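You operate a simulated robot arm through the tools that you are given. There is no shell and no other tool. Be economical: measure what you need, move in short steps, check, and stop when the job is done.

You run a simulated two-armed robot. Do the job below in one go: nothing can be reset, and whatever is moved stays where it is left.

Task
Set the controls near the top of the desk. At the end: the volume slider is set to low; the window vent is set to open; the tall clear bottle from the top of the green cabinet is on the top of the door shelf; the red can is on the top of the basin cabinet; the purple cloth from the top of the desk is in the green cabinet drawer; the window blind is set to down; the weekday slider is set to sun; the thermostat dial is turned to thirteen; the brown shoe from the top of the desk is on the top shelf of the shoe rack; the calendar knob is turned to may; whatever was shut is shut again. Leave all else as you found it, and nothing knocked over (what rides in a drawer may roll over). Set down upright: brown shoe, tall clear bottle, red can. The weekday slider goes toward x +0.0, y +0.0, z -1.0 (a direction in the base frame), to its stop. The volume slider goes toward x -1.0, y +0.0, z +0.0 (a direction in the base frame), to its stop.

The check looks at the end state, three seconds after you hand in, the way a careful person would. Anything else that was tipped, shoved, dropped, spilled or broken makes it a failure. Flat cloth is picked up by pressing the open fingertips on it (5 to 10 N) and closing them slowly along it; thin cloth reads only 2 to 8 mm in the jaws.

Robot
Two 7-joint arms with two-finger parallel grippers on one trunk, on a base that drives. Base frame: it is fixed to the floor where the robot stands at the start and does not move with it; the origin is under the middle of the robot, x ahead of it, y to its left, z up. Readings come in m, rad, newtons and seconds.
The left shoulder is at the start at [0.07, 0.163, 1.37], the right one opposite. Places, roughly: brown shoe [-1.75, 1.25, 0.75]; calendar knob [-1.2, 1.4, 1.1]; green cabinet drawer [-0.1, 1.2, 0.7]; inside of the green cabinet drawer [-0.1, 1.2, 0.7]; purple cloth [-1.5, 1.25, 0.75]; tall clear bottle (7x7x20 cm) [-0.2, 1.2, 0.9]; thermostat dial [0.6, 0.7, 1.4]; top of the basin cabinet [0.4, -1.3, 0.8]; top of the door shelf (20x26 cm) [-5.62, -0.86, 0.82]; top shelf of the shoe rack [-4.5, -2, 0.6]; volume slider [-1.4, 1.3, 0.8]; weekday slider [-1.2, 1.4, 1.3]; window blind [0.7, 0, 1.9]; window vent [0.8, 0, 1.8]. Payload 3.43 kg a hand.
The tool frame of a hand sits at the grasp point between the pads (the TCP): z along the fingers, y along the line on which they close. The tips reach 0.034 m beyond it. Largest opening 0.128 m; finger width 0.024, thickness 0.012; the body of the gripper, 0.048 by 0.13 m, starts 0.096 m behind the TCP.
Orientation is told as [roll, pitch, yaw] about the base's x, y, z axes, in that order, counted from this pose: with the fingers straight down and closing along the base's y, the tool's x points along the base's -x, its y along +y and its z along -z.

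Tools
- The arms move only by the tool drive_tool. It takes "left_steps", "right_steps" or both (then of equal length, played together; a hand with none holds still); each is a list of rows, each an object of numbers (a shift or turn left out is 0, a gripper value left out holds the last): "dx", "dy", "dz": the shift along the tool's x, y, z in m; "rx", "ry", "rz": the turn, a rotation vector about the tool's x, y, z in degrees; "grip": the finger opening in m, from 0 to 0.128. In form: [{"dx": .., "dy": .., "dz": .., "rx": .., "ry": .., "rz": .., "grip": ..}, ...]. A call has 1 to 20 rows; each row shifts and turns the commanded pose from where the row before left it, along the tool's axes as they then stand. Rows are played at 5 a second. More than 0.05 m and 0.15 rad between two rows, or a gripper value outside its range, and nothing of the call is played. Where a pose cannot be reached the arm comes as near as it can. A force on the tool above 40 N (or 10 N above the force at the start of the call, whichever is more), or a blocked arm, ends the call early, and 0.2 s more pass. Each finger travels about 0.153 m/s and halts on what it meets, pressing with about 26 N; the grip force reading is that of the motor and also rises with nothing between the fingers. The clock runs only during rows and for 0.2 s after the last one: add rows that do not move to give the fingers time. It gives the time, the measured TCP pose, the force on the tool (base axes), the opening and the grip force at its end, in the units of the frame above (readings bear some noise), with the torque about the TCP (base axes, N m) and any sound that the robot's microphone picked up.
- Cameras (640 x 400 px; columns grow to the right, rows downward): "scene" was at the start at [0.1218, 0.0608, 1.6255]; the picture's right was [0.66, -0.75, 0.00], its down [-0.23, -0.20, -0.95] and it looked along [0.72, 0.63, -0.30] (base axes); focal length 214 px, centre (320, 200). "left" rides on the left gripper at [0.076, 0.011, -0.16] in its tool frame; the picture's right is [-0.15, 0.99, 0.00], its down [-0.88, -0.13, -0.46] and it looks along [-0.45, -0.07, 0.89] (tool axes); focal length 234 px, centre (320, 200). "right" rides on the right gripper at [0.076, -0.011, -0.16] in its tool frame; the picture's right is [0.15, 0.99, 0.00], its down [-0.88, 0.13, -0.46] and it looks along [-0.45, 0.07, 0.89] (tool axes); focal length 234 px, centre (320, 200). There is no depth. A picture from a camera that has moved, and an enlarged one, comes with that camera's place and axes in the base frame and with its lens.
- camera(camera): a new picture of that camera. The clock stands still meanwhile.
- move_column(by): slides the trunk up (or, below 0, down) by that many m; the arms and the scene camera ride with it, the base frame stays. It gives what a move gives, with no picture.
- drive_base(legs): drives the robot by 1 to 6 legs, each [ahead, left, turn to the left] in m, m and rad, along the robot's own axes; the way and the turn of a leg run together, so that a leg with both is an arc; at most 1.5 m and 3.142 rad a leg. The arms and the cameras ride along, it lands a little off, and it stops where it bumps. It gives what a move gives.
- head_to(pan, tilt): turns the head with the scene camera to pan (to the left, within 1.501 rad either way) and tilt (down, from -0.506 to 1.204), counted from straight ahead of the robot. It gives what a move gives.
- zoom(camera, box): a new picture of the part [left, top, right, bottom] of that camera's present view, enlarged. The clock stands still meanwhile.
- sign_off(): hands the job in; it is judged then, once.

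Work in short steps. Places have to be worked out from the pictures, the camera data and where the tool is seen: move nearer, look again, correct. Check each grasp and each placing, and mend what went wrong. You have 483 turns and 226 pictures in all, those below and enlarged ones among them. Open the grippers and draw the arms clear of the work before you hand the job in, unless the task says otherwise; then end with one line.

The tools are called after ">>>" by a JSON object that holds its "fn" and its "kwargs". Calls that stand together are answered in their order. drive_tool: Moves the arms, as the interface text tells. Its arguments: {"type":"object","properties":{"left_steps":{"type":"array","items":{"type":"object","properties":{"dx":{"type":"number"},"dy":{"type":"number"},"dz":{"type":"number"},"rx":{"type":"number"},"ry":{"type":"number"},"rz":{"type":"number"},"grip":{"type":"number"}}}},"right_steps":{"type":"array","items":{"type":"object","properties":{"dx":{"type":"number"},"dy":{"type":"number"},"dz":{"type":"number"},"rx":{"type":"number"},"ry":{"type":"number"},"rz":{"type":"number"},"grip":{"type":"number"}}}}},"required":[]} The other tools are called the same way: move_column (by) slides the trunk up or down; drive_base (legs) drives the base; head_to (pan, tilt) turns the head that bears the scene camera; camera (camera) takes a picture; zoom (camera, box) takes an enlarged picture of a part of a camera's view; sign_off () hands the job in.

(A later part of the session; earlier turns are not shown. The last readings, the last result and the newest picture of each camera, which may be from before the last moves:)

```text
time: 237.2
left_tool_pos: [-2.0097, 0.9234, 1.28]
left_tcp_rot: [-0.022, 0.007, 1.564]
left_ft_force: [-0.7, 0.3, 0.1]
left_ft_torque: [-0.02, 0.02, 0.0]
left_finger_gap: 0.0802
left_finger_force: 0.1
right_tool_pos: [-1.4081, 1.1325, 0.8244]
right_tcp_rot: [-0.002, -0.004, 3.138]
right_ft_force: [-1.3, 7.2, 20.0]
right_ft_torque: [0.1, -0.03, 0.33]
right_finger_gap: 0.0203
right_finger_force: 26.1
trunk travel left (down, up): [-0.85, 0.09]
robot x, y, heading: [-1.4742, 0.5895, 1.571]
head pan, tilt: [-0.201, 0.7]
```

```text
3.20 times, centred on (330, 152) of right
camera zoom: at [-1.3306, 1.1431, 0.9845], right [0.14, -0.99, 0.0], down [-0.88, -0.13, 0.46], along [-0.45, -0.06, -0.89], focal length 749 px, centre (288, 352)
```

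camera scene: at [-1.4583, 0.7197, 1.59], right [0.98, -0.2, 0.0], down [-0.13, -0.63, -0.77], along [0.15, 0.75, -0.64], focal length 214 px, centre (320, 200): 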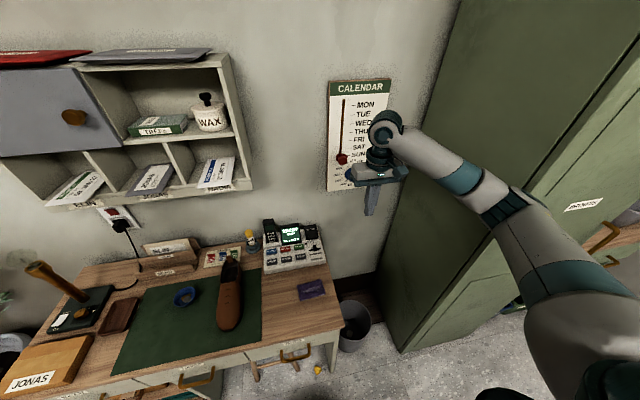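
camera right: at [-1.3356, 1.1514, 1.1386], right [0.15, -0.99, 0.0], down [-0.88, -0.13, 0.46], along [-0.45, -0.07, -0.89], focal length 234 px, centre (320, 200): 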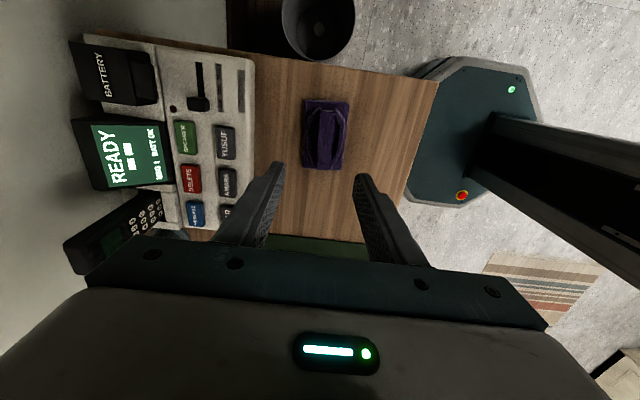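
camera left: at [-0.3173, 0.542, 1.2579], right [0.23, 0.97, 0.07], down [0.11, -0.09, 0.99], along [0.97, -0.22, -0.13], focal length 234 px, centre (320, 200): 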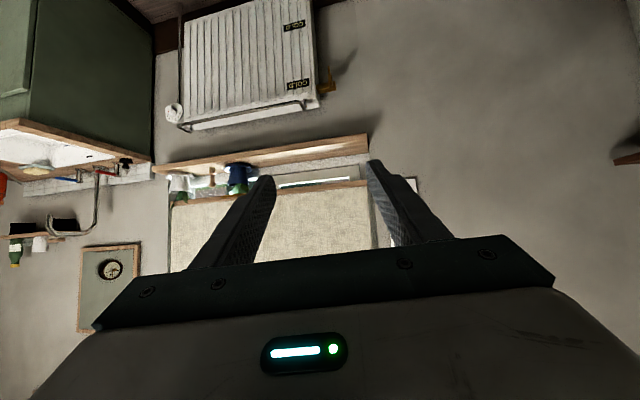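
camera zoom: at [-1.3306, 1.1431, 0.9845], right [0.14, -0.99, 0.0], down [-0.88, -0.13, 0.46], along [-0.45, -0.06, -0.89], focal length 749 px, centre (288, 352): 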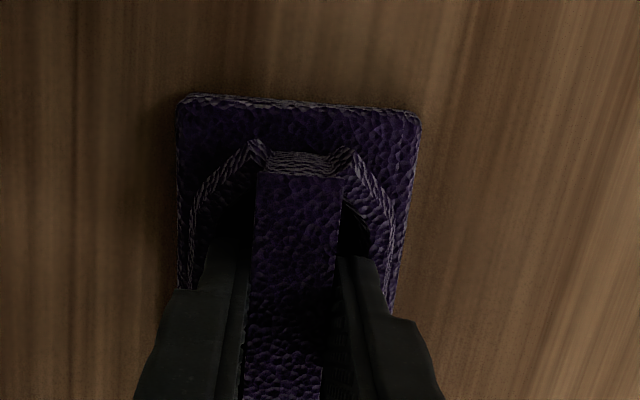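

Gripping the 20 mm ridge firmly. I lift and check.

>>> {"fn": "drive_tool", "kwargs": {"right_steps": [{"dz": -0.03}, {"dz": -0.04}, {"dz": -0.04}, {"dz": -0.04}, {"dz": -0.04}, {"dz": -0.04}, {}]}}

>>> {"fn": "camera", "kwargs": {"camera": "right"}}

```text
time: 238.8
left_tool_pos: [-2.0097, 0.9243, 1.2797]
left_tcp_rot: [-0.023, 0.008, 1.563]
left_ft_force: [-0.1, 0.4, 0.6]
left_ft_torque: [-0.02, -0.01, 0.01]
left_finger_gap: 0.0801
left_finger_force: 0.2
right_tool_pos: [-1.4064, 1.1336, 1.0532]
right_tcp_rot: [-0.001, -0.004, 3.139]
right_ft_force: [-0.8, -0.1, -0.3]
right_ft_torque: [0.0, 0.04, -0.01]
right_finger_gap: 0.0188
right_finger_force: 25.4
trunk travel left (down, up): [-0.85, 0.09]
robot x, y, heading: [-1.4774, 0.5871, 1.575]
head pan, tilt: [-0.201, 0.7]
```

```text
90 pictures are left
camera right: at [-1.3297, 1.1452, 1.2119], right [0.14, -0.99, 0.0], down [-0.88, -0.13, 0.46], along [-0.45, -0.07, -0.89], focal length 234 px, centre (320, 200)
```

right: 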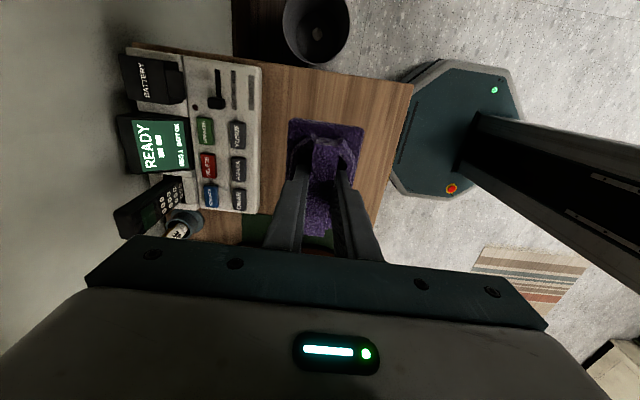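

Cloth held. I back off and drive to the green cabinet.

>>> {"fn": "drive_base", "kwargs": {"legs": [[-0.4, 0, 0], [0, -1.36, 0], [0.1, 0, 0]]}}

>>> {"fn": "head_to", "kwargs": {"pan": 0.0, "tilt": 0.7}}

>>> {"fn": "camera", "kwargs": {"camera": "scene"}}

```text
time: 248.3
left_tool_pos: [-0.6846, 0.6251, 1.2812]
left_tcp_rot: [-0.022, 0.006, 1.553]
left_ft_force: [-0.3, -0.3, -0.4]
left_ft_torque: [0.0, -0.04, 0.02]
left_finger_gap: 0.08
left_finger_force: 0.1
right_tool_pos: [-0.0781, 0.828, 1.0543]
right_tcp_rot: [-0.002, -0.005, 3.126]
right_ft_force: [0.2, -0.3, -0.3]
right_ft_torque: [0.02, 0.0, 0.02]
right_finger_gap: 0.0187
right_finger_force: 25.6
trunk travel left (down, up): [-0.85, 0.09]
robot x, y, heading: [-0.1567, 0.286, 1.562]
head pan, tilt: [-0.201, 0.7]
```

```text
time: 249.0
left_tool_pos: [-0.684, 0.6276, 1.279]
left_tcp_rot: [-0.022, 0.008, 1.553]
left_ft_force: [-0.1, 0.1, -0.6]
left_ft_torque: [-0.03, 0.0, 0.02]
left_finger_gap: 0.0801
left_finger_force: 0.1
right_tool_pos: [-0.0792, 0.8307, 1.0523]
right_tcp_rot: [0.003, -0.005, 3.128]
right_ft_force: [-0.6, 0.5, -0.5]
right_ft_torque: [-0.03, 0.01, 0.04]
right_finger_gap: 0.0187
right_finger_force: 25.8
trunk travel left (down, up): [-0.85, 0.09]
robot x, y, heading: [-0.1552, 0.2854, 1.565]
head pan, tilt: [0.0, 0.7]
```

```text
89 pictures are left
camera scene: at [-0.1507, 0.4205, 1.5898], right [1.0, -0.01, 0.0], down [-0.01, -0.65, -0.76], along [0.01, 0.76, -0.65], focal length 214 px, centre (320, 200)
```

scene: 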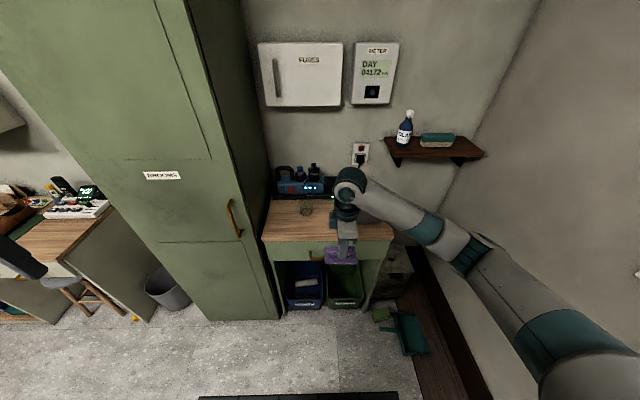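

I move the cloth hand right and bring the left hand over in front of the drawer, rotating it to close along y.

>>> {"fn": "drive_tool", "kwargs": {"right_steps": [{"dx": 0.045}, {"dx": 0.045}, {"dx": 0.045}, {"dx": 0.045}, {"dx": 0.03}, {}, {}, {}, {}, {}, {}, {}], "left_steps": [{"dy": -0.045}, {"dy": -0.045}, {"dy": -0.045}, {"dy": -0.045}, {"dy": -0.045}, {"dy": -0.045}, {"dy": -0.04, "dx": -0.025}, {"dy": -0.04, "dx": -0.025}, {"dy": -0.04, "dx": -0.025}, {"dy": -0.04, "dx": -0.025}, {"dy": -0.04, "dx": -0.025}, {"dy": -0.04, "dx": -0.025}]}}

>>> {"fn": "drive_tool", "kwargs": {"left_steps": [{"rz": 8.2}, {"rz": 8.2}, {"rz": 8.2}, {"rz": 8.2}, {"rz": 8.2}, {"rz": 8.2}, {"rz": 8.2}, {"rz": 8.2}, {"rz": 8.2}, {"rz": 8.2}, {"rz": 8}, {}]}}

>>> {"fn": "camera", "kwargs": {"camera": "left"}}

>>> {"fn": "camera", "kwargs": {"camera": "scene"}}

```text
time: 251.6
left_tool_pos: [-0.6543, 0.8042, 1.2358]
left_tcp_rot: [-0.044, 0.007, 1.543]
left_ft_force: [0.2, -0.2, 0.9]
left_ft_torque: [-0.01, -0.03, 0.02]
left_finger_gap: 0.0804
left_finger_force: 0.0
left hand out of reach, approached as far as the arm can: row 1, 2, 3, 4, 5, 6, 7, 8, 9, 10, 11, 12
right_tool_pos: [0.1322, 0.8289, 1.0502]
right_tcp_rot: [0.001, -0.005, 3.128]
right_ft_force: [-0.5, 0.4, -0.6]
right_ft_torque: [-0.03, 0.01, 0.0]
right_finger_gap: 0.019
right_finger_force: 26.5
trunk travel left (down, up): [-0.85, 0.09]
robot x, y, heading: [-0.1511, 0.2853, 1.562]
head pan, tilt: [0.0, 0.7]
```

```text
time: 254.2
left_tool_pos: [-0.6568, 0.8045, 1.2382]
left_tcp_rot: [-0.01, -0.023, -0.019]
left_ft_force: [-0.1, -0.6, -0.4]
left_ft_torque: [0.01, -0.01, 0.01]
left_finger_gap: 0.0797
left_finger_force: 0.0
right_tool_pos: [0.1328, 0.8268, 1.0513]
right_tcp_rot: [-0.001, -0.004, 3.128]
right_ft_force: [0.2, 0.2, -0.3]
right_ft_torque: [-0.01, -0.01, 0.0]
right_finger_gap: 0.0187
right_finger_force: 26.4
trunk travel left (down, up): [-0.85, 0.09]
robot x, y, heading: [-0.1526, 0.2864, 1.563]
head pan, tilt: [0.0, 0.7]
```

```text
88 pictures are left
camera left: at [-0.7365, 0.8194, 1.3942], right [0.16, 0.99, 0.0], down [0.87, -0.14, 0.48], along [0.47, -0.08, -0.88], focal length 234 px, centre (320, 200)
```

left: 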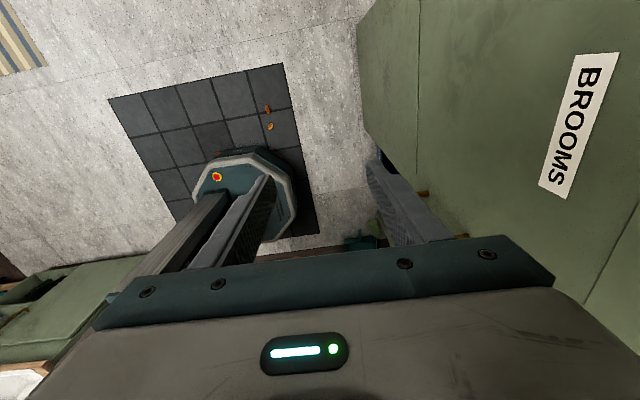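

```text
87 pictures are left
camera scene: at [-0.1506, 0.4186, 1.59], right [1.0, -0.01, 0.0], down [-0.01, -0.64, -0.76], along [0.01, 0.76, -0.64], focal length 214 px, centre (320, 200)
```

scene: 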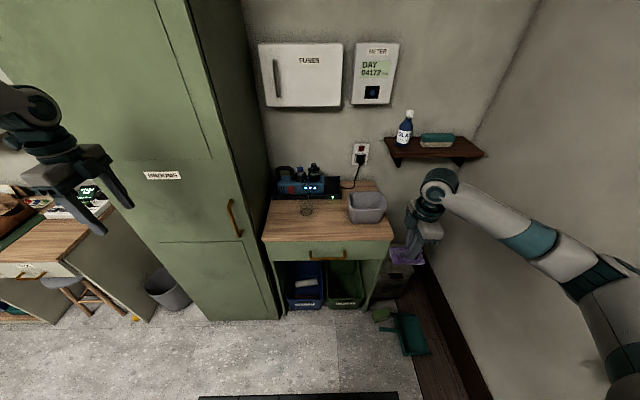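

The left hand couldn't move inward at that height. I lower it and try again.

>>> {"fn": "drive_tool", "kwargs": {"left_steps": [{"dz": 0.045}, {"dz": 0.045}, {"dz": 0.045}, {"dz": 0.045}, {"dz": 0.03}, {"dx": -0.045}, {"dx": -0.045}, {"dx": -0.045}, {"dx": -0.045}, {}]}}

```text
time: 256.4
left_tool_pos: [-0.4722, 0.7992, 1.0337]
left_tcp_rot: [-0.007, -0.023, -0.018]
left_ft_force: [-0.3, 0.0, 0.0]
left_ft_torque: [0.01, -0.04, 0.02]
left_finger_gap: 0.0801
left_finger_force: 0.2
right_tool_pos: [0.1309, 0.8273, 1.0517]
right_tcp_rot: [0.001, -0.003, 3.127]
right_ft_force: [0.6, -0.8, -0.4]
right_ft_torque: [0.02, -0.02, 0.05]
right_finger_gap: 0.0189
right_finger_force: 25.8
trunk travel left (down, up): [-0.85, 0.09]
robot x, y, heading: [-0.1542, 0.2856, 1.565]
head pan, tilt: [0.0, 0.7]
```

Good. Continue toward the handle.

>>> {"fn": "drive_tool", "kwargs": {"left_steps": [{"dx": -0.042, "dy": 0.02}, {"dx": -0.042, "dy": 0.02}, {"dx": -0.042, "dy": 0.02}, {"dx": -0.042, "dy": 0.02}, {"dx": -0.042, "dy": 0.02}, {"dx": -0.042, "dy": 0.02}, {"dx": -0.042, "dy": 0.01}, {"dz": 0.045, "ry": 1.2}, {"dz": 0.045}, {}]}}

>>> {"fn": "camera", "kwargs": {"camera": "left"}}

>>> {"fn": "camera", "kwargs": {"camera": "scene"}}

```text
time: 258.6
left_tool_pos: [-0.359, 0.8282, 1.0611]
left_tcp_rot: [-0.008, -0.002, -0.016]
left_ft_force: [0.4, -0.8, -1.5]
left_ft_torque: [0.03, 0.02, -0.02]
left_finger_gap: 0.0799
left_finger_force: 0.0
left hand out of reach, approached as far as the arm can: row 3, 4, 5, 6, 7, 8, 9
right_tool_pos: [0.1332, 0.8268, 1.0509]
right_tcp_rot: [0.001, -0.005, 3.127]
right_ft_force: [0.6, 0.1, -0.5]
right_ft_torque: [0.05, 0.01, 0.02]
right_finger_gap: 0.019
right_finger_force: 26.3
trunk travel left (down, up): [-0.85, 0.09]
robot x, y, heading: [-0.1544, 0.2823, 1.562]
head pan, tilt: [0.0, 0.7]
```

```text
86 pictures are left
camera left: at [-0.4371, 0.8432, 1.219], right [0.16, 0.99, -0.01], down [0.88, -0.14, 0.46], along [0.45, -0.08, -0.89], focal length 234 px, centre (320, 200)
```

left: 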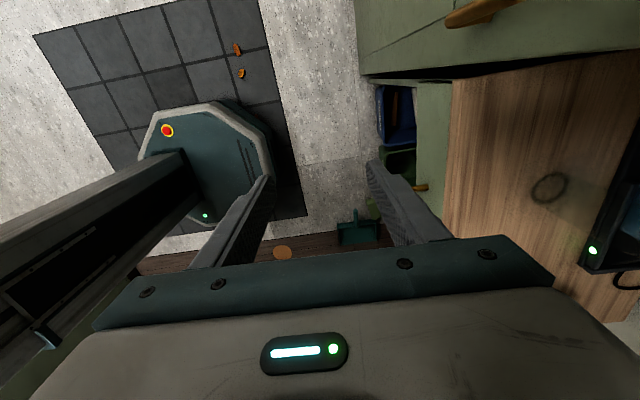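

```text
85 pictures are left
camera scene: at [-0.1498, 0.4185, 1.59], right [1.0, -0.01, 0.0], down [-0.01, -0.64, -0.76], along [0.01, 0.76, -0.64], focal length 214 px, centre (320, 200)
```

scene: 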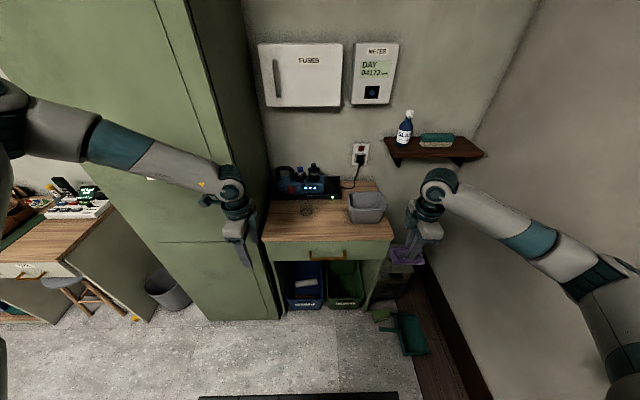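

The left arm cannot reach there well. Instead I'll set the cloth on the free spot of the cabinet top, open the drawer with the right hand, and then put the cloth in. First move left arm aside and bring the cloth over the spot.

>>> {"fn": "drive_tool", "kwargs": {"left_steps": [{"dx": 0.045}, {"dx": 0.045}, {"dx": 0.045}, {"dx": 0.045}, {"dx": 0.045}, {"dx": 0.03}, {}, {}, {}, {}, {}, {}, {}], "right_steps": [{"dx": -0.047}, {"dx": -0.047}, {"dx": -0.047}, {"dx": -0.047}, {"dx": -0.045}, {"dy": -0.045}, {"dy": -0.045}, {"dy": -0.045}, {"dy": -0.045}, {"dy": -0.045}, {"dy": -0.045}, {"dy": -0.038}, {}]}}

>>> {"fn": "camera", "kwargs": {"camera": "right"}}

```text
time: 261.4
left_tool_pos: [-0.6117, 0.8307, 1.0614]
left_tcp_rot: [-0.008, -0.001, -0.018]
left_ft_force: [0.0, 0.0, 0.4]
left_ft_torque: [-0.02, 0.02, 0.02]
left_finger_gap: 0.0796
left_finger_force: 0.0
right_tool_pos: [-0.092, 1.0917, 1.0507]
right_tcp_rot: [0.0, -0.004, 3.128]
right_ft_force: [-0.2, -0.5, 0.2]
right_ft_torque: [-0.01, 0.02, -0.03]
right_finger_gap: 0.0192
right_finger_force: 26.1
right hand out of reach, approached as far as the arm can: row 11, 12
trunk travel left (down, up): [-0.85, 0.09]
robot x, y, heading: [-0.1545, 0.2862, 1.564]
head pan, tilt: [0.0, 0.7]
```

```text
84 pictures are left
camera right: at [-0.0146, 1.1029, 1.2098], right [0.13, -0.99, 0.0], down [-0.88, -0.12, 0.46], along [-0.46, -0.06, -0.89], focal length 234 px, centre (320, 200)
```

right: 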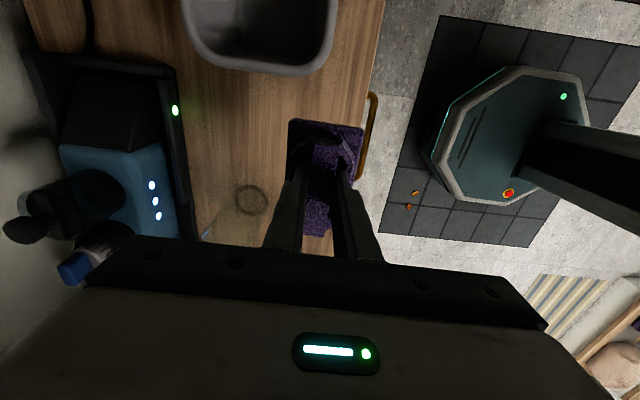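

The spot needs a slightly closer base; I drive 5 cm ahead, then lower the cloth to the top.

>>> {"fn": "drive_base", "kwargs": {"legs": [[0.05, 0, 0]]}}

>>> {"fn": "drive_tool", "kwargs": {"right_steps": [{"dz": 0.045}, {"dz": 0.045}, {"dz": 0.045}, {"dz": 0.03}, {"dz": 0.015}, {}]}}

>>> {"fn": "camera", "kwargs": {"camera": "right"}}

```text
time: 262.4
left_tool_pos: [-0.6136, 0.8747, 1.0651]
left_tcp_rot: [-0.003, -0.003, -0.016]
left_ft_force: [-0.1, -1.4, 0.8]
left_ft_torque: [0.11, -0.02, -0.02]
left_finger_gap: 0.0799
left_finger_force: 0.0
right_tool_pos: [-0.0944, 1.1366, 1.057]
right_tcp_rot: [-0.004, -0.004, 3.129]
right_ft_force: [0.8, -1.2, 0.0]
right_ft_torque: [0.04, 0.0, 0.02]
right_finger_gap: 0.0188
right_finger_force: 25.9
trunk travel left (down, up): [-0.85, 0.09]
robot x, y, heading: [-0.1522, 0.3345, 1.563]
head pan, tilt: [0.0, 0.7]
```

```text
time: 263.3
left_tool_pos: [-0.6138, 0.8778, 1.0623]
left_tcp_rot: [-0.008, 0.0, -0.016]
left_ft_force: [0.8, 0.2, -1.0]
left_ft_torque: [0.01, 0.0, 0.0]
left_finger_gap: 0.0801
left_finger_force: 0.1
right_tool_pos: [-0.0823, 1.1145, 0.9075]
right_tcp_rot: [-0.006, -0.004, 3.131]
right_ft_force: [0.8, -0.7, -0.2]
right_ft_torque: [0.04, 0.03, 0.03]
right_finger_gap: 0.019
right_finger_force: 26.7
right hand out of reach, approached as far as the arm can: row 1, 2, 3, 4
trunk travel left (down, up): [-0.85, 0.09]
robot x, y, heading: [-0.1516, 0.3353, 1.56]
head pan, tilt: [0.0, 0.7]
stopped in row 4 (right hand): the force on the tool passed its limit (the readings are from after the stop); the commanded pose is now the measured one
```

```text
83 pictures are left
camera right: at [-0.004, 1.1243, 1.0649], right [0.14, -0.99, -0.01], down [-0.88, -0.12, 0.46], along [-0.46, -0.06, -0.89], focal length 234 px, centre (320, 200)
```

right: 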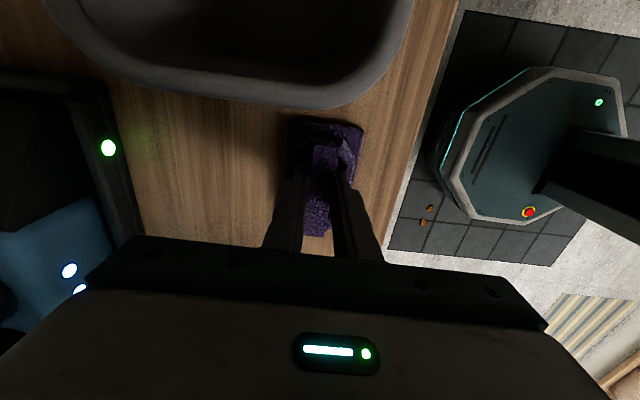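

The cloth or camera mount likely touched the bucket rim. I rise and shift 4 cm to the left before lowering.

>>> {"fn": "drive_tool", "kwargs": {"right_steps": [{"dz": -0.03}, {"dx": -0.04}, {}]}}

>>> {"fn": "camera", "kwargs": {"camera": "scene"}}

```text
time: 264.1
left_tool_pos: [-0.6122, 0.8806, 1.0603]
left_tcp_rot: [-0.008, -0.002, -0.02]
left_ft_force: [0.6, -0.2, -0.1]
left_ft_torque: [-0.01, 0.04, -0.01]
left_finger_gap: 0.08
left_finger_force: 0.0
right_tool_pos: [-0.1194, 1.1165, 0.9335]
right_tcp_rot: [-0.003, -0.008, 3.131]
right_ft_force: [0.3, 1.1, -0.5]
right_ft_torque: [-0.03, 0.0, 0.01]
right_finger_gap: 0.0187
right_finger_force: 25.9
right hand out of reach, approached as far as the arm can: row 1, 2
trunk travel left (down, up): [-0.85, 0.09]
robot x, y, heading: [-0.1498, 0.3344, 1.56]
head pan, tilt: [0.0, 0.7]
```

```text
82 pictures are left
camera scene: at [-0.1501, 0.4699, 1.5898], right [1.0, -0.01, 0.0], down [-0.01, -0.65, -0.76], along [0.01, 0.76, -0.65], focal length 214 px, centre (320, 200)
```

scene: 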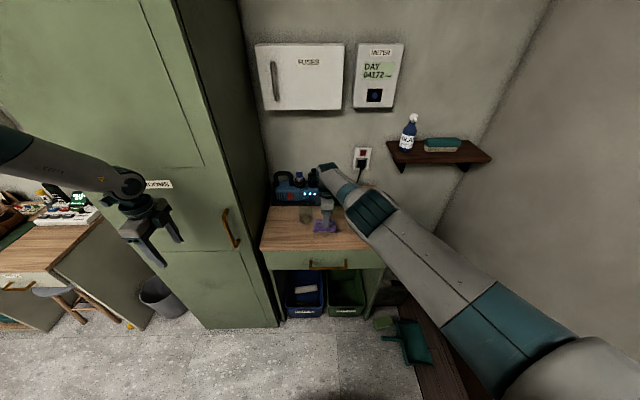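

The forearm passes over the bucket and may have touched it. I raise the hand and check the bucket.

>>> {"fn": "drive_tool", "kwargs": {"right_steps": [{"dz": -0.04}, {"dz": -0.04}, {"dz": -0.04}, {"dy": 0.045}, {"dy": 0.045}, {"dy": 0.045}, {"dy": 0.045}, {"dy": 0.045}, {}]}}

>>> {"fn": "zoom", "kwargs": {"camera": "scene", "box": [240, 140, 400, 280]}}

```text
time: 266.1
left_tool_pos: [-0.6126, 0.8799, 1.0605]
left_tcp_rot: [-0.009, -0.002, -0.018]
left_ft_force: [-0.1, -0.1, -0.1]
left_ft_torque: [0.0, -0.01, 0.0]
left_finger_gap: 0.0801
left_finger_force: 0.1
right_tool_pos: [-0.1657, 1.1201, 1.0361]
right_tcp_rot: [-0.002, -0.004, 3.131]
right_ft_force: [0.5, -0.3, 0.0]
right_ft_torque: [-0.01, 0.02, -0.01]
right_finger_gap: 0.0188
right_finger_force: 26.0
right hand out of reach, approached as far as the arm can: row 1, 2, 3, 4, 5, 6, 7, 8
trunk travel left (down, up): [-0.85, 0.09]
robot x, y, heading: [-0.156, 0.3307, 1.563]
head pan, tilt: [0.0, 0.7]
```

```text
2.86 times, centred on (320, 210) of scene
camera zoom: at [-0.1498, 0.4687, 1.59], right [1.0, -0.01, 0.0], down [-0.01, -0.64, -0.76], along [0.01, 0.76, -0.64], focal length 613 px, centre (320, 171)
```

zoom: 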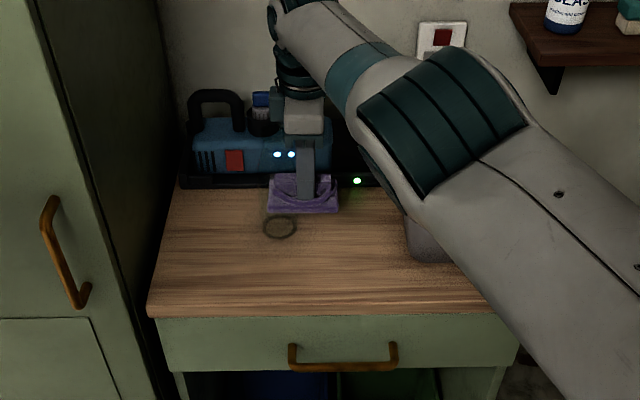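

The hand did not follow toward me. I re-issue a hold and a small move to see how it converges.

>>> {"fn": "drive_tool", "kwargs": {"right_steps": [{}, {"dz": -0.03}, {}, {"dx": 0.04}, {}]}}

```text
time: 267.3
left_tool_pos: [-0.6125, 0.879, 1.0607]
left_tcp_rot: [-0.007, -0.002, -0.017]
left_ft_force: [0.1, -0.3, 0.6]
left_ft_torque: [0.01, -0.01, 0.0]
left_finger_gap: 0.0798
left_finger_force: 0.1
right_tool_pos: [-0.1299, 1.1337, 1.0644]
right_tcp_rot: [-0.003, -0.004, 3.131]
right_ft_force: [-1.0, -1.4, 0.3]
right_ft_torque: [0.0, -0.01, 0.02]
right_finger_gap: 0.0189
right_finger_force: 25.9
right hand out of reach, approached as far as the arm can: row 4
trunk travel left (down, up): [-0.85, 0.09]
robot x, y, heading: [-0.1531, 0.3334, 1.562]
head pan, tilt: [0.0, 0.7]
```

I rotate the wrist back to the comfortable orientation (closing along x).

>>> {"fn": "drive_tool", "kwargs": {"right_steps": [{"dz": -0.03}, {"rz": 8.2}, {"rz": 8.2}, {"rz": 8.2}, {"rz": 8.2}, {"rz": 8.2}, {"rz": 8.2}, {"rz": 8.2}, {"rz": 8.2}, {"rz": 8.2}, {"rz": 8.2}, {"rz": 7.5}, {}]}}

>>> {"fn": "drive_tool", "kwargs": {"right_steps": [{"dx": 0.04}, {"dx": 0.04}, {"dx": 0.04}, {"dx": 0.04}, {"dx": 0.04}, {}]}}

>>> {"fn": "camera", "kwargs": {"camera": "scene"}}

```text
time: 270.1
left_tool_pos: [-0.6117, 0.881, 1.0604]
left_tcp_rot: [-0.01, -0.002, -0.019]
left_ft_force: [-0.1, 0.3, -0.2]
left_ft_torque: [0.04, 0.01, -0.05]
left_finger_gap: 0.0797
left_finger_force: 0.1
right_tool_pos: [-0.1327, 1.1375, 1.0914]
right_tcp_rot: [0.004, -0.005, 1.567]
right_ft_force: [0.8, 0.1, -0.3]
right_ft_torque: [-0.02, -0.04, -0.01]
right_finger_gap: 0.0187
right_finger_force: 26.3
right hand out of reach, approached as far as the arm can: row 1
trunk travel left (down, up): [-0.85, 0.09]
robot x, y, heading: [-0.1499, 0.3342, 1.561]
head pan, tilt: [0.0, 0.7]
```

```text
time: 271.5
left_tool_pos: [-0.6128, 0.8793, 1.06]
left_tcp_rot: [-0.008, -0.001, -0.018]
left_ft_force: [0.1, -0.1, -0.1]
left_ft_torque: [-0.03, 0.01, 0.0]
left_finger_gap: 0.0801
left_finger_force: 0.1
right_tool_pos: [-0.1689, 1.1253, 1.0863]
right_tcp_rot: [0.006, -0.003, 1.569]
right_ft_force: [-0.9, 0.4, 0.2]
right_ft_torque: [-0.01, 0.01, -0.03]
right_finger_gap: 0.019
right_finger_force: 26.0
right hand out of reach, approached as far as the arm can: row 1, 2, 3, 4, 5
trunk travel left (down, up): [-0.85, 0.09]
robot x, y, heading: [-0.154, 0.3304, 1.564]
head pan, tilt: [0.0, 0.7]
```

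```text
80 pictures are left
camera scene: at [-0.1505, 0.4686, 1.59], right [1.0, -0.01, 0.0], down [-0.01, -0.64, -0.76], along [0.01, 0.76, -0.64], focal length 214 px, centre (320, 200)
```

scene: 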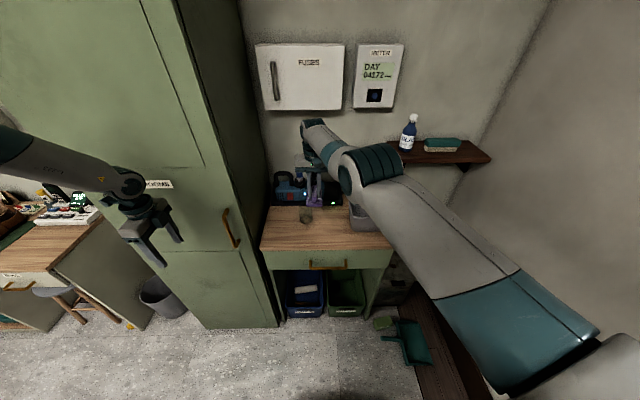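

The arm is stretched nearly straight (singular). I back the base off and then shake the elbow loose by moving sideways/down.

>>> {"fn": "drive_base", "kwargs": {"legs": [[-0.3, 0, 0]]}}

>>> {"fn": "drive_tool", "kwargs": {"right_steps": [{"dy": -0.045}, {"dy": -0.045}, {"dy": -0.045}, {"dx": 0.03, "dy": -0.03}, {"dx": 0.03, "dy": -0.03}, {"dx": 0.04}, {"dx": 0.04}, {"dx": 0.04}, {}]}}

>>> {"fn": "camera", "kwargs": {"camera": "scene"}}

```text
time: 273.6
left_tool_pos: [-0.6149, 0.582, 1.059]
left_tcp_rot: [-0.01, -0.001, -0.017]
left_ft_force: [0.2, -0.5, 0.9]
left_ft_torque: [-0.06, -0.02, 0.02]
left_finger_gap: 0.0798
left_finger_force: 0.1
right_tool_pos: [-0.1709, 0.8257, 1.0844]
right_tcp_rot: [0.004, -0.002, 1.569]
right_ft_force: [0.1, 0.3, -0.3]
right_ft_torque: [-0.01, -0.02, 0.01]
right_finger_gap: 0.0188
right_finger_force: 25.8
trunk travel left (down, up): [-0.85, 0.09]
robot x, y, heading: [-0.1567, 0.0379, 1.565]
head pan, tilt: [0.0, 0.7]
```

```text
time: 275.6
left_tool_pos: [-0.6155, 0.5789, 1.0605]
left_tcp_rot: [-0.008, -0.003, -0.017]
left_ft_force: [-0.4, 0.5, -0.1]
left_ft_torque: [-0.01, 0.01, 0.02]
left_finger_gap: 0.0801
left_finger_force: 0.1
right_tool_pos: [0.0073, 0.8627, 1.0729]
right_tcp_rot: [0.003, 0.0, 1.568]
right_ft_force: [-0.2, 0.3, -0.7]
right_ft_torque: [-0.05, 0.01, 0.0]
right_finger_gap: 0.0191
right_finger_force: 26.3
right hand out of reach, approached as far as the arm can: row 1, 2, 3, 4, 5, 6, 7, 8
trunk travel left (down, up): [-0.85, 0.09]
robot x, y, heading: [-0.1577, 0.0336, 1.566]
head pan, tilt: [0.0, 0.7]
```

```text
79 pictures are left
camera scene: at [-0.1533, 0.1675, 1.59], right [1.0, -0.01, 0.0], down [-0.01, -0.64, -0.76], along [0.01, 0.76, -0.64], focal length 214 px, centre (320, 200)
```

scene: 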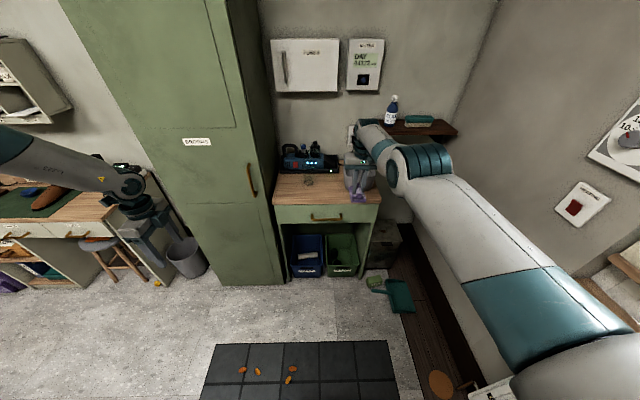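

The wrist seems at a limit. I tilt the tool forward (cloth stays gripped), then retract.

>>> {"fn": "drive_tool", "kwargs": {"right_steps": [{"ry": -8}, {"ry": -8}, {"ry": -8}, {"ry": -8}, {"ry": -8}, {"ry": -8}, {}]}}

>>> {"fn": "drive_tool", "kwargs": {"right_steps": [{"dx": 0.03, "dz": -0.03}, {"dx": 0.03, "dz": -0.03}, {"dx": 0.03, "dz": -0.03}, {"dx": 0.03, "dz": -0.03}, {}]}}

```text
time: 277.2
left_tool_pos: [-0.6152, 0.578, 1.0614]
left_tcp_rot: [-0.009, -0.001, -0.016]
left_ft_force: [-0.7, 0.1, -0.2]
left_ft_torque: [0.0, -0.01, -0.01]
left_finger_gap: 0.0798
left_finger_force: 0.2
right_tool_pos: [-0.0132, 1.022, 1.0547]
right_tcp_rot: [0.007, -0.839, 1.564]
right_ft_force: [0.3, -0.7, 0.5]
right_ft_torque: [-0.01, 0.01, 0.01]
right_finger_gap: 0.0189
right_finger_force: 26.4
right hand out of reach, approached as far as the arm can: row 1, 2, 3, 4, 5, 6
trunk travel left (down, up): [-0.85, 0.09]
robot x, y, heading: [-0.1583, 0.0321, 1.561]
head pan, tilt: [0.0, 0.7]
```

```text
time: 278.4
left_tool_pos: [-0.6156, 0.5783, 1.0607]
left_tcp_rot: [-0.008, -0.003, -0.015]
left_ft_force: [-0.4, 0.2, 0.1]
left_ft_torque: [0.01, 0.0, -0.02]
left_finger_gap: 0.0798
left_finger_force: 0.1
right_tool_pos: [-0.0381, 1.0055, 1.0094]
right_tcp_rot: [0.009, -0.84, 1.563]
right_ft_force: [-0.4, 0.4, -0.9]
right_ft_torque: [-0.04, -0.02, 0.01]
right_finger_gap: 0.0188
right_finger_force: 26.0
right hand out of reach, approached as far as the arm can: row 1, 2, 3, 4
trunk travel left (down, up): [-0.85, 0.09]
robot x, y, heading: [-0.1559, 0.0339, 1.557]
head pan, tilt: [0.0, 0.7]
```

I move the hand up and out to the right to let the elbow swing out, then retract.

>>> {"fn": "drive_tool", "kwargs": {"right_steps": [{"dz": -0.03, "dx": -0.035}, {"dz": -0.03, "dx": -0.035}, {"dz": -0.03, "dx": -0.035}, {"dy": -0.045}, {"dy": -0.045}, {"dy": -0.045}, {"dy": -0.045}, {"dy": -0.045}, {"dy": -0.045}, {}]}}

>>> {"fn": "camera", "kwargs": {"camera": "scene"}}

```text
time: 280.6
left_tool_pos: [-0.6154, 0.5796, 1.0598]
left_tcp_rot: [-0.008, -0.002, -0.016]
left_ft_force: [-1.0, -0.2, -0.2]
left_ft_torque: [-0.01, -0.04, -0.02]
left_finger_gap: 0.0799
left_finger_force: 0.0
right_tool_pos: [0.224, 1.0289, 1.14]
right_tcp_rot: [0.006, -0.839, 1.564]
right_ft_force: [-0.1, -0.8, -1.0]
right_ft_torque: [0.02, -0.02, 0.03]
right_finger_gap: 0.0191
right_finger_force: 25.8
right hand out of reach, approached as far as the arm can: row 1, 2, 3, 4, 6, 8, 9
trunk travel left (down, up): [-0.85, 0.09]
robot x, y, heading: [-0.1572, 0.0355, 1.559]
head pan, tilt: [0.0, 0.7]
```

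```text
78 pictures are left
camera scene: at [-0.1539, 0.1681, 1.5899], right [1.0, -0.01, 0.0], down [0.0, -0.64, -0.76], along [0.01, 0.76, -0.64], focal length 214 px, centre (320, 200)
```

scene: 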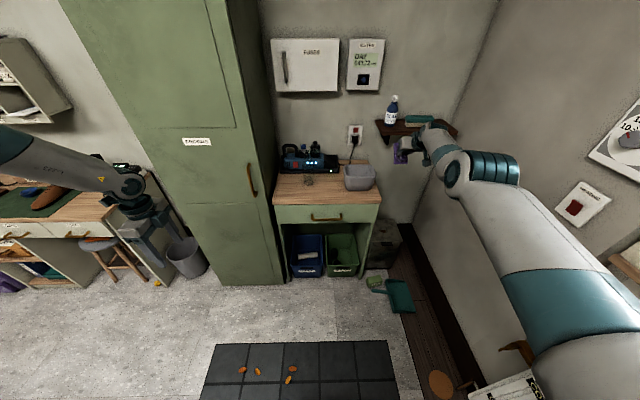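

Bucket is in place. I try retracting while rolling the wrist, to break the stretched posture.

>>> {"fn": "drive_tool", "kwargs": {"right_steps": [{"rz": -8}, {"rz": -8}, {"rz": -8}, {"rz": -8}, {"rz": -8}, {"rz": -8}, {"dz": -0.04}, {"dz": -0.04}, {"dz": -0.04}, {}]}}

```text
time: 282.8
left_tool_pos: [-0.6148, 0.5799, 1.0603]
left_tcp_rot: [-0.008, -0.002, -0.015]
left_ft_force: [0.5, 0.3, 0.4]
left_ft_torque: [-0.02, 0.02, 0.02]
left_finger_gap: 0.0801
left_finger_force: 0.0
right_tool_pos: [0.2438, 1.0261, 1.2211]
right_tcp_rot: [-0.686, -0.526, 2.597]
right_ft_force: [0.1, 0.2, -0.9]
right_ft_torque: [0.0, -0.02, 0.01]
right_finger_gap: 0.0189
right_finger_force: 25.9
right hand out of reach, approached as far as the arm can: row 7, 8, 9
trunk travel left (down, up): [-0.85, 0.09]
robot x, y, heading: [-0.1528, 0.0371, 1.561]
head pan, tilt: [0.0, 0.7]
```

I sweep the hand downward and back in an arc to break the posture.

>>> {"fn": "drive_tool", "kwargs": {"right_steps": [{"dx": 0.03, "dy": 0.033, "dz": 0.0065}, {"dx": 0.03, "dy": 0.033, "dz": 0.0065}, {"dx": 0.03, "dy": 0.033, "dz": 0.0065}, {"dx": 0.03, "dy": 0.033, "dz": 0.0065}, {"dx": 0.03, "dy": 0.033, "dz": 0.0065}, {"dx": 0.03, "dy": 0.033, "dz": 0.0065}, {"dx": 0.03, "dy": 0.033, "dz": 0.0065}, {"dx": 0.03, "dy": 0.033, "dz": 0.0065}, {}]}}

>>> {"fn": "camera", "kwargs": {"camera": "scene"}}

```text
time: 284.8
left_tool_pos: [-0.616, 0.5797, 1.0602]
left_tcp_rot: [-0.01, -0.001, -0.016]
left_ft_force: [0.6, -0.1, -0.4]
left_ft_torque: [-0.01, -0.02, 0.0]
left_finger_gap: 0.0799
left_finger_force: 0.0
right_tool_pos: [0.2736, 0.9483, 0.8948]
right_tcp_rot: [-0.69, -0.526, 2.598]
right_ft_force: [-0.4, -0.4, 0.3]
right_ft_torque: [0.03, -0.02, -0.01]
right_finger_gap: 0.0188
right_finger_force: 26.3
right hand out of reach, approached as far as the arm can: row 1, 2, 3, 4, 5, 6, 7, 8
trunk travel left (down, up): [-0.85, 0.09]
robot x, y, heading: [-0.1537, 0.0362, 1.566]
head pan, tilt: [0.0, 0.7]
```

```text
77 pictures are left
camera scene: at [-0.1534, 0.1676, 1.59], right [1.0, -0.01, 0.0], down [-0.01, -0.64, -0.76], along [0.01, 0.76, -0.64], focal length 214 px, centre (320, 200)
```

scene: 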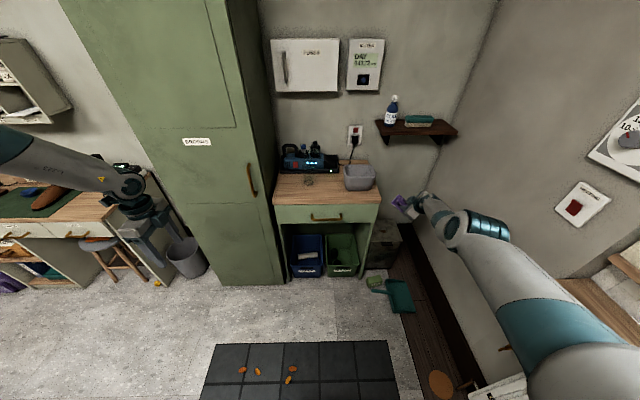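

The arm stays straight. I move the base to open floor and command a long inward pull in one call so that the solver must bend the elbow.

>>> {"fn": "drive_base", "kwargs": {"legs": [[-0.3, 0.4, 0]]}}

>>> {"fn": "drive_tool", "kwargs": {"right_steps": [{"dx": -0.0026, "dy": 0.0152, "dz": -0.0424}, {"dx": -0.0026, "dy": 0.0152, "dz": -0.0424}, {"dx": -0.0026, "dy": 0.0152, "dz": -0.0424}, {"dx": -0.0026, "dy": 0.0152, "dz": -0.0424}, {"dx": -0.0026, "dy": 0.0152, "dz": -0.0424}, {"dx": -0.0026, "dy": 0.0152, "dz": -0.0424}, {"dx": -0.0026, "dy": 0.0152, "dz": -0.0424}, {"dx": -0.0026, "dy": 0.0152, "dz": -0.0424}, {"dx": -0.0026, "dy": 0.0152, "dz": -0.0424}, {}, {}, {}, {}, {}, {}, {}, {}]}}

```text
time: 287.8
left_tool_pos: [-1.0188, 0.2811, 1.0617]
left_tcp_rot: [-0.007, 0.0, -0.018]
left_ft_force: [-0.1, 0.6, -0.4]
left_ft_torque: [0.0, 0.02, 0.0]
left_finger_gap: 0.0798
left_finger_force: 0.0
right_tool_pos: [-0.1304, 0.6476, 0.8937]
right_tcp_rot: [-0.687, -0.527, 2.593]
right_ft_force: [-0.8, 0.6, -0.1]
right_ft_torque: [0.02, 0.01, -0.02]
right_finger_gap: 0.0188
right_finger_force: 25.9
trunk travel left (down, up): [-0.85, 0.09]
robot x, y, heading: [-0.56, -0.2686, 1.563]
head pan, tilt: [0.0, 0.7]
```

```text
time: 291.4
left_tool_pos: [-1.0194, 0.2812, 1.0603]
left_tcp_rot: [-0.009, 0.0, -0.021]
left_ft_force: [0.5, -0.4, -0.6]
left_ft_torque: [0.05, -0.02, 0.01]
left_finger_gap: 0.08
left_finger_force: 0.0
right_tool_pos: [-0.1308, 0.647, 0.8945]
right_tcp_rot: [-0.689, -0.526, 2.596]
right_ft_force: [0.2, -0.1, 0.9]
right_ft_torque: [0.0, -0.03, 0.01]
right_finger_gap: 0.019
right_finger_force: 25.8
right hand out of reach, approached as far as the arm can: row 1, 2, 3, 4, 5, 6, 7, 8, 9
trunk travel left (down, up): [-0.85, 0.09]
robot x, y, heading: [-0.5606, -0.2647, 1.558]
head pan, tilt: [0.0, 0.7]
```

Still straight. A lateral move in the elbow's bending direction should flex it: I try leftward and upward moves, then inward.

>>> {"fn": "drive_tool", "kwargs": {"right_steps": [{"dx": -0.0333, "dy": 0.0303}, {"dx": -0.0333, "dy": 0.0303}, {"dx": -0.0333, "dy": 0.0303}, {"dx": -0.0333, "dy": 0.0303}, {"dx": -0.0333, "dy": 0.0303}, {"dx": -0.0333, "dy": 0.0303}, {"dx": -0.0333, "dy": 0.0303}, {"dx": -0.0333, "dy": 0.0303}, {}]}}

>>> {"fn": "drive_tool", "kwargs": {"right_steps": [{"dx": -0.0226, "dy": -0.0247, "dz": -0.0301}, {"dx": -0.0226, "dy": -0.0247, "dz": -0.0301}, {"dx": -0.0226, "dy": -0.0247, "dz": -0.0301}, {"dx": -0.0226, "dy": -0.0247, "dz": -0.0301}, {"dx": -0.0226, "dy": -0.0247, "dz": -0.0301}, {"dx": -0.0226, "dy": -0.0247, "dz": -0.0301}, {}]}}

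```text
time: 293.4
left_tool_pos: [-1.0185, 0.281, 1.06]
left_tcp_rot: [-0.008, -0.003, -0.019]
left_ft_force: [-0.3, -0.6, -0.1]
left_ft_torque: [-0.01, 0.0, 0.02]
left_finger_gap: 0.0803
left_finger_force: 0.0
right_tool_pos: [-0.4724, 0.6553, 0.8905]
right_tcp_rot: [-0.689, -0.527, 2.594]
right_ft_force: [0.4, -0.1, -0.2]
right_ft_torque: [0.01, -0.02, 0.01]
right_finger_gap: 0.0188
right_finger_force: 25.5
right hand out of reach, approached as far as the arm can: row 1, 2, 3, 7, 8
trunk travel left (down, up): [-0.85, 0.09]
robot x, y, heading: [-0.5631, -0.2663, 1.561]
head pan, tilt: [0.0, 0.7]
```

```text
time: 295.0
left_tool_pos: [-1.02, 0.2805, 1.0604]
left_tcp_rot: [-0.008, 0.0, -0.019]
left_ft_force: [-0.1, -0.8, -0.1]
left_ft_torque: [-0.02, -0.01, 0.01]
left_finger_gap: 0.0801
left_finger_force: 0.1
right_tool_pos: [-0.4757, 0.6553, 1.1598]
right_tcp_rot: [-0.689, -0.526, 2.593]
right_ft_force: [0.3, 0.3, -0.2]
right_ft_torque: [-0.03, 0.04, 0.01]
right_finger_gap: 0.0188
right_finger_force: 26.5
trunk travel left (down, up): [-0.85, 0.09]
robot x, y, heading: [-0.5625, -0.2632, 1.558]
head pan, tilt: [0.0, 0.7]
```

It bent (hand now tracks). I retract toward the body.

>>> {"fn": "drive_tool", "kwargs": {"right_steps": [{"dx": 0.02, "dy": 0.0224, "dz": -0.0334}, {"dx": 0.02, "dy": 0.0224, "dz": -0.0334}, {"dx": 0.02, "dy": 0.0224, "dz": -0.0334}, {"dx": 0.02, "dy": 0.0224, "dz": -0.0334}, {"dx": 0.02, "dy": 0.0224, "dz": -0.0334}, {}]}}

>>> {"fn": "drive_tool", "kwargs": {"right_steps": [{"rz": 8}, {"rz": 8}, {"rz": 8}, {"rz": 8}, {"rz": 8}, {"rz": 8}, {"ry": 8}, {"ry": 8}, {"ry": 8}, {"ry": 8}, {"ry": 8}, {"ry": 8}, {}]}}

>>> {"fn": "camera", "kwargs": {"camera": "scene"}}

```text
time: 296.4
left_tool_pos: [-1.0195, 0.2806, 1.0613]
left_tcp_rot: [-0.009, -0.002, -0.02]
left_ft_force: [0.6, 0.0, -0.1]
left_ft_torque: [-0.02, 0.0, 0.02]
left_finger_gap: 0.0799
left_finger_force: 0.0
right_tool_pos: [-0.4743, 0.432, 1.1582]
right_tcp_rot: [-0.687, -0.525, 2.593]
right_ft_force: [-0.9, -0.1, 0.2]
right_ft_torque: [0.01, 0.01, -0.01]
right_finger_gap: 0.019
right_finger_force: 26.1
trunk travel left (down, up): [-0.85, 0.09]
robot x, y, heading: [-0.5598, -0.2671, 1.561]
head pan, tilt: [0.0, 0.7]
```

```text
time: 299.2
left_tool_pos: [-1.0199, 0.281, 1.0615]
left_tcp_rot: [-0.008, -0.002, -0.02]
left_ft_force: [-0.1, 0.5, 0.3]
left_ft_torque: [-0.01, -0.02, 0.01]
left_finger_gap: 0.0799
left_finger_force: 0.0
right_tool_pos: [-0.4732, 0.4951, 1.1185]
right_tcp_rot: [0.008, -0.003, 1.568]
right_ft_force: [0.6, -0.3, 0.1]
right_ft_torque: [0.0, -0.01, -0.05]
right_finger_gap: 0.019
right_finger_force: 26.1
right hand out of reach, approached as far as the arm can: row 9, 10, 11, 12
trunk travel left (down, up): [-0.85, 0.09]
robot x, y, heading: [-0.5604, -0.2673, 1.557]
head pan, tilt: [0.0, 0.7]
```

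```text
76 pictures are left
camera scene: at [-0.5585, -0.1326, 1.59], right [1.0, -0.01, 0.0], down [-0.01, -0.64, -0.76], along [0.01, 0.76, -0.64], focal length 214 px, centre (320, 200)
```

scene: 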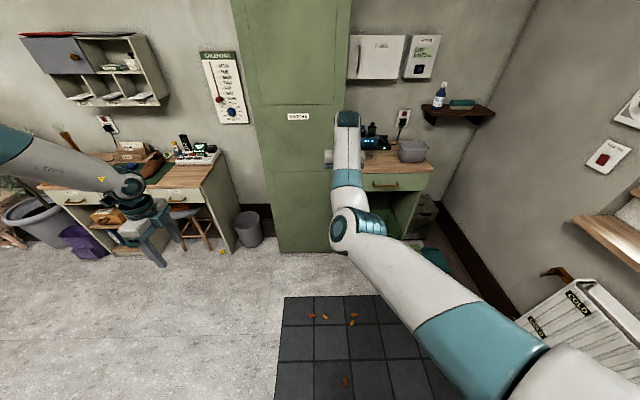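

The arm bends again though with the elbow inward. I test whether it can work in tool-down poses close in and low.

>>> {"fn": "drive_tool", "kwargs": {"right_steps": [{"dz": 0.045}, {"dz": 0.045}, {"dz": 0.045}, {"dz": 0.045}, {"dx": 0.04}, {"dx": 0.04}, {"dx": 0.04}, {"dy": -0.04}, {"dy": -0.04}, {"dy": -0.04}, {}]}}

>>> {"fn": "camera", "kwargs": {"camera": "scene"}}

```text
time: 301.6
left_tool_pos: [-1.0206, 0.2807, 1.0597]
left_tcp_rot: [-0.008, -0.001, -0.019]
left_ft_force: [-0.6, -0.1, 0.0]
left_ft_torque: [0.04, -0.04, -0.01]
left_finger_gap: 0.0803
left_finger_force: 0.1
right_tool_pos: [-0.3438, 0.3754, 0.9365]
right_tcp_rot: [-0.011, -0.001, 1.556]
right_ft_force: [-0.3, 0.8, 0.0]
right_ft_torque: [0.04, -0.02, 0.01]
right_finger_gap: 0.0189
right_finger_force: 26.0
trunk travel left (down, up): [-0.85, 0.09]
robot x, y, heading: [-0.562, -0.2685, 1.556]
head pan, tilt: [0.0, 0.7]
```

```text
75 pictures are left
camera scene: at [-0.5599, -0.1326, 1.59], right [1.0, -0.01, 0.0], down [-0.01, -0.64, -0.76], along [0.01, 0.76, -0.64], focal length 214 px, centre (320, 200)
```

scene: 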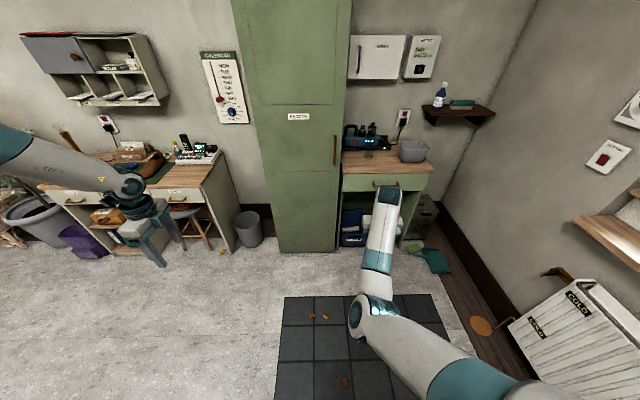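

Tracking well again. New plan: the left hand opens the drawer with a forward-pointing grasp (closing vertically), pulling by driving back. I rotate the left hand into that orientation here in free space.

>>> {"fn": "drive_tool", "kwargs": {"left_steps": [{"rx": -8.2}, {"rx": -8.2}, {"rx": -8.2}, {"rx": -8.2}, {"rx": -8.2}, {"rx": -8.2}, {"rx": -8.2}, {"rx": -8.2}, {"rx": -8.2}, {"rx": -8.2}, {"rx": -8}, {}]}}

>>> {"fn": "camera", "kwargs": {"camera": "left"}}

```text
time: 304.2
left_tool_pos: [-1.0197, 0.281, 1.0608]
left_tcp_rot: [0.848, -0.003, -0.018]
left_ft_force: [0.0, 0.4, 0.8]
left_ft_torque: [0.01, -0.03, 0.0]
left_finger_gap: 0.0799
left_finger_force: 0.0
left hand out of reach, approached as far as the arm can: row 7, 8, 9, 10, 11
right_tool_pos: [-0.3437, 0.3745, 0.9369]
right_tcp_rot: [-0.009, -0.004, 1.556]
right_ft_force: [0.4, -0.2, -0.1]
right_ft_torque: [0.03, -0.01, -0.04]
right_finger_gap: 0.0191
right_finger_force: 25.7
trunk travel left (down, up): [-0.85, 0.09]
robot x, y, heading: [-0.5587, -0.2663, 1.56]
head pan, tilt: [0.0, 0.7]
```

```text
74 pictures are left
camera left: at [-1.0989, 0.1708, 1.1736], right [0.16, 0.65, 0.74], down [0.87, -0.45, 0.21], along [0.46, 0.62, -0.64], focal length 234 px, centre (320, 200)
```

left: 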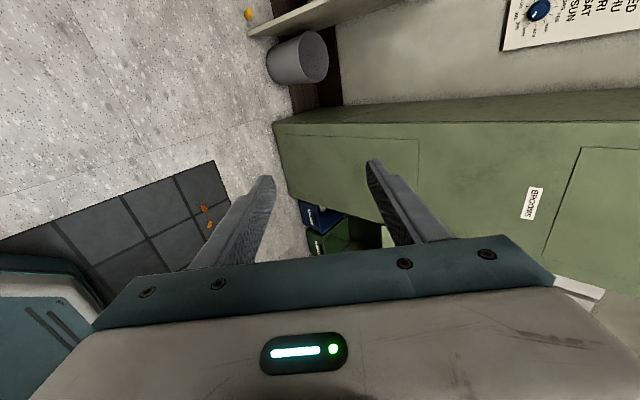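

The wrist limit gives a 49° tilt, which is fine for gripping the bar. I check if the hand can come inward with this orientation.

>>> {"fn": "drive_tool", "kwargs": {"left_steps": [{"dx": -0.045}, {"dx": -0.045}, {"dx": -0.045}, {"dx": -0.045}, {"dx": -0.045}, {}]}}

```text
time: 305.6
left_tool_pos: [-0.9576, 0.2294, 1.1087]
left_tcp_rot: [0.847, 0.0, -0.021]
left_ft_force: [0.2, -0.1, 0.2]
left_ft_torque: [0.02, 0.0, 0.0]
left_finger_gap: 0.0799
left_finger_force: 0.0
left hand out of reach, approached as far as the arm can: row 1, 2, 3, 4, 5
right_tool_pos: [-0.3431, 0.3749, 0.9373]
right_tcp_rot: [-0.01, -0.006, 1.554]
right_ft_force: [-0.3, -0.2, -0.4]
right_ft_torque: [0.01, 0.01, 0.05]
right_finger_gap: 0.0189
right_finger_force: 26.5
trunk travel left (down, up): [-0.85, 0.09]
robot x, y, heading: [-0.5608, -0.2637, 1.56]
head pan, tilt: [0.0, 0.7]
```

Not workable. I restore the left hand to its neutral pose and instead use only the right hand: cloth on the top, open drawer, cloth in, close.

>>> {"fn": "drive_tool", "kwargs": {"left_steps": [{"dx": 0.045}, {"dx": 0.02}, {"rx": 8.1}, {"rx": 8.1}, {"rx": 8.1}, {"rx": 8.1}, {"rx": 8.1}, {"rx": 8.1}, {"rz": -8.2}, {"rz": -8.2}, {"rz": -8.2}, {"rz": -8.2}, {"rz": -8.2}, {"rz": -8.2}, {"rz": -8.2}, {"rz": -8.2}, {"rz": -8.2}, {"rz": -8.2}, {"rz": -8}, {}]}}

>>> {"fn": "drive_base", "kwargs": {"legs": [[0, -0.38, 0.01], [0.68, 0, 0]]}}

>>> {"fn": "camera", "kwargs": {"camera": "scene"}}

```text
time: 309.8
left_tool_pos: [-1.0665, 0.2328, 1.1043]
left_tcp_rot: [-0.02, -0.005, 1.549]
left_ft_force: [-0.3, -0.3, -0.6]
left_ft_torque: [-0.02, 0.03, 0.04]
left_finger_gap: 0.0802
left_finger_force: 0.1
left hand out of reach, approached as far as the arm can: row 18, 19
right_tool_pos: [-0.3431, 0.3749, 0.937]
right_tcp_rot: [-0.008, -0.002, 1.556]
right_ft_force: [0.4, 0.2, -0.8]
right_ft_torque: [0.0, 0.01, -0.01]
right_finger_gap: 0.0189
right_finger_force: 25.8
trunk travel left (down, up): [-0.85, 0.09]
robot x, y, heading: [-0.5584, -0.2679, 1.562]
head pan, tilt: [0.0, 0.7]
```

```text
time: 315.5
left_tool_pos: [-0.6945, 0.9005, 1.1044]
left_tcp_rot: [-0.021, -0.004, 1.563]
left_ft_force: [0.7, -0.1, -0.1]
left_ft_torque: [-0.01, 0.03, 0.02]
left_finger_gap: 0.08
left_finger_force: 0.1
right_tool_pos: [0.0265, 1.0551, 0.9371]
right_tcp_rot: [-0.009, -0.006, 1.57]
right_ft_force: [0.8, 1.1, -1.3]
right_ft_torque: [0.0, -0.03, -0.02]
right_finger_gap: 0.0189
right_finger_force: 25.7
trunk travel left (down, up): [-0.85, 0.09]
robot x, y, heading: [-0.1809, 0.4096, 1.576]
head pan, tilt: [0.0, 0.7]
```

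```text
73 pictures are left
camera scene: at [-0.1814, 0.5431, 1.5901], right [1.0, 0.0, 0.0], down [0.0, -0.64, -0.77], along [0.0, 0.77, -0.64], focal length 214 px, centre (320, 200)
```

scene: 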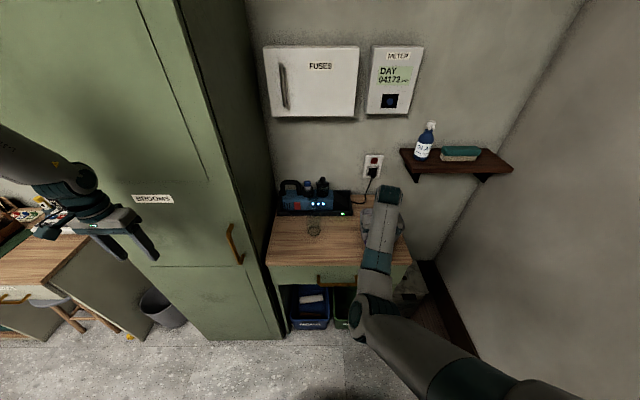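

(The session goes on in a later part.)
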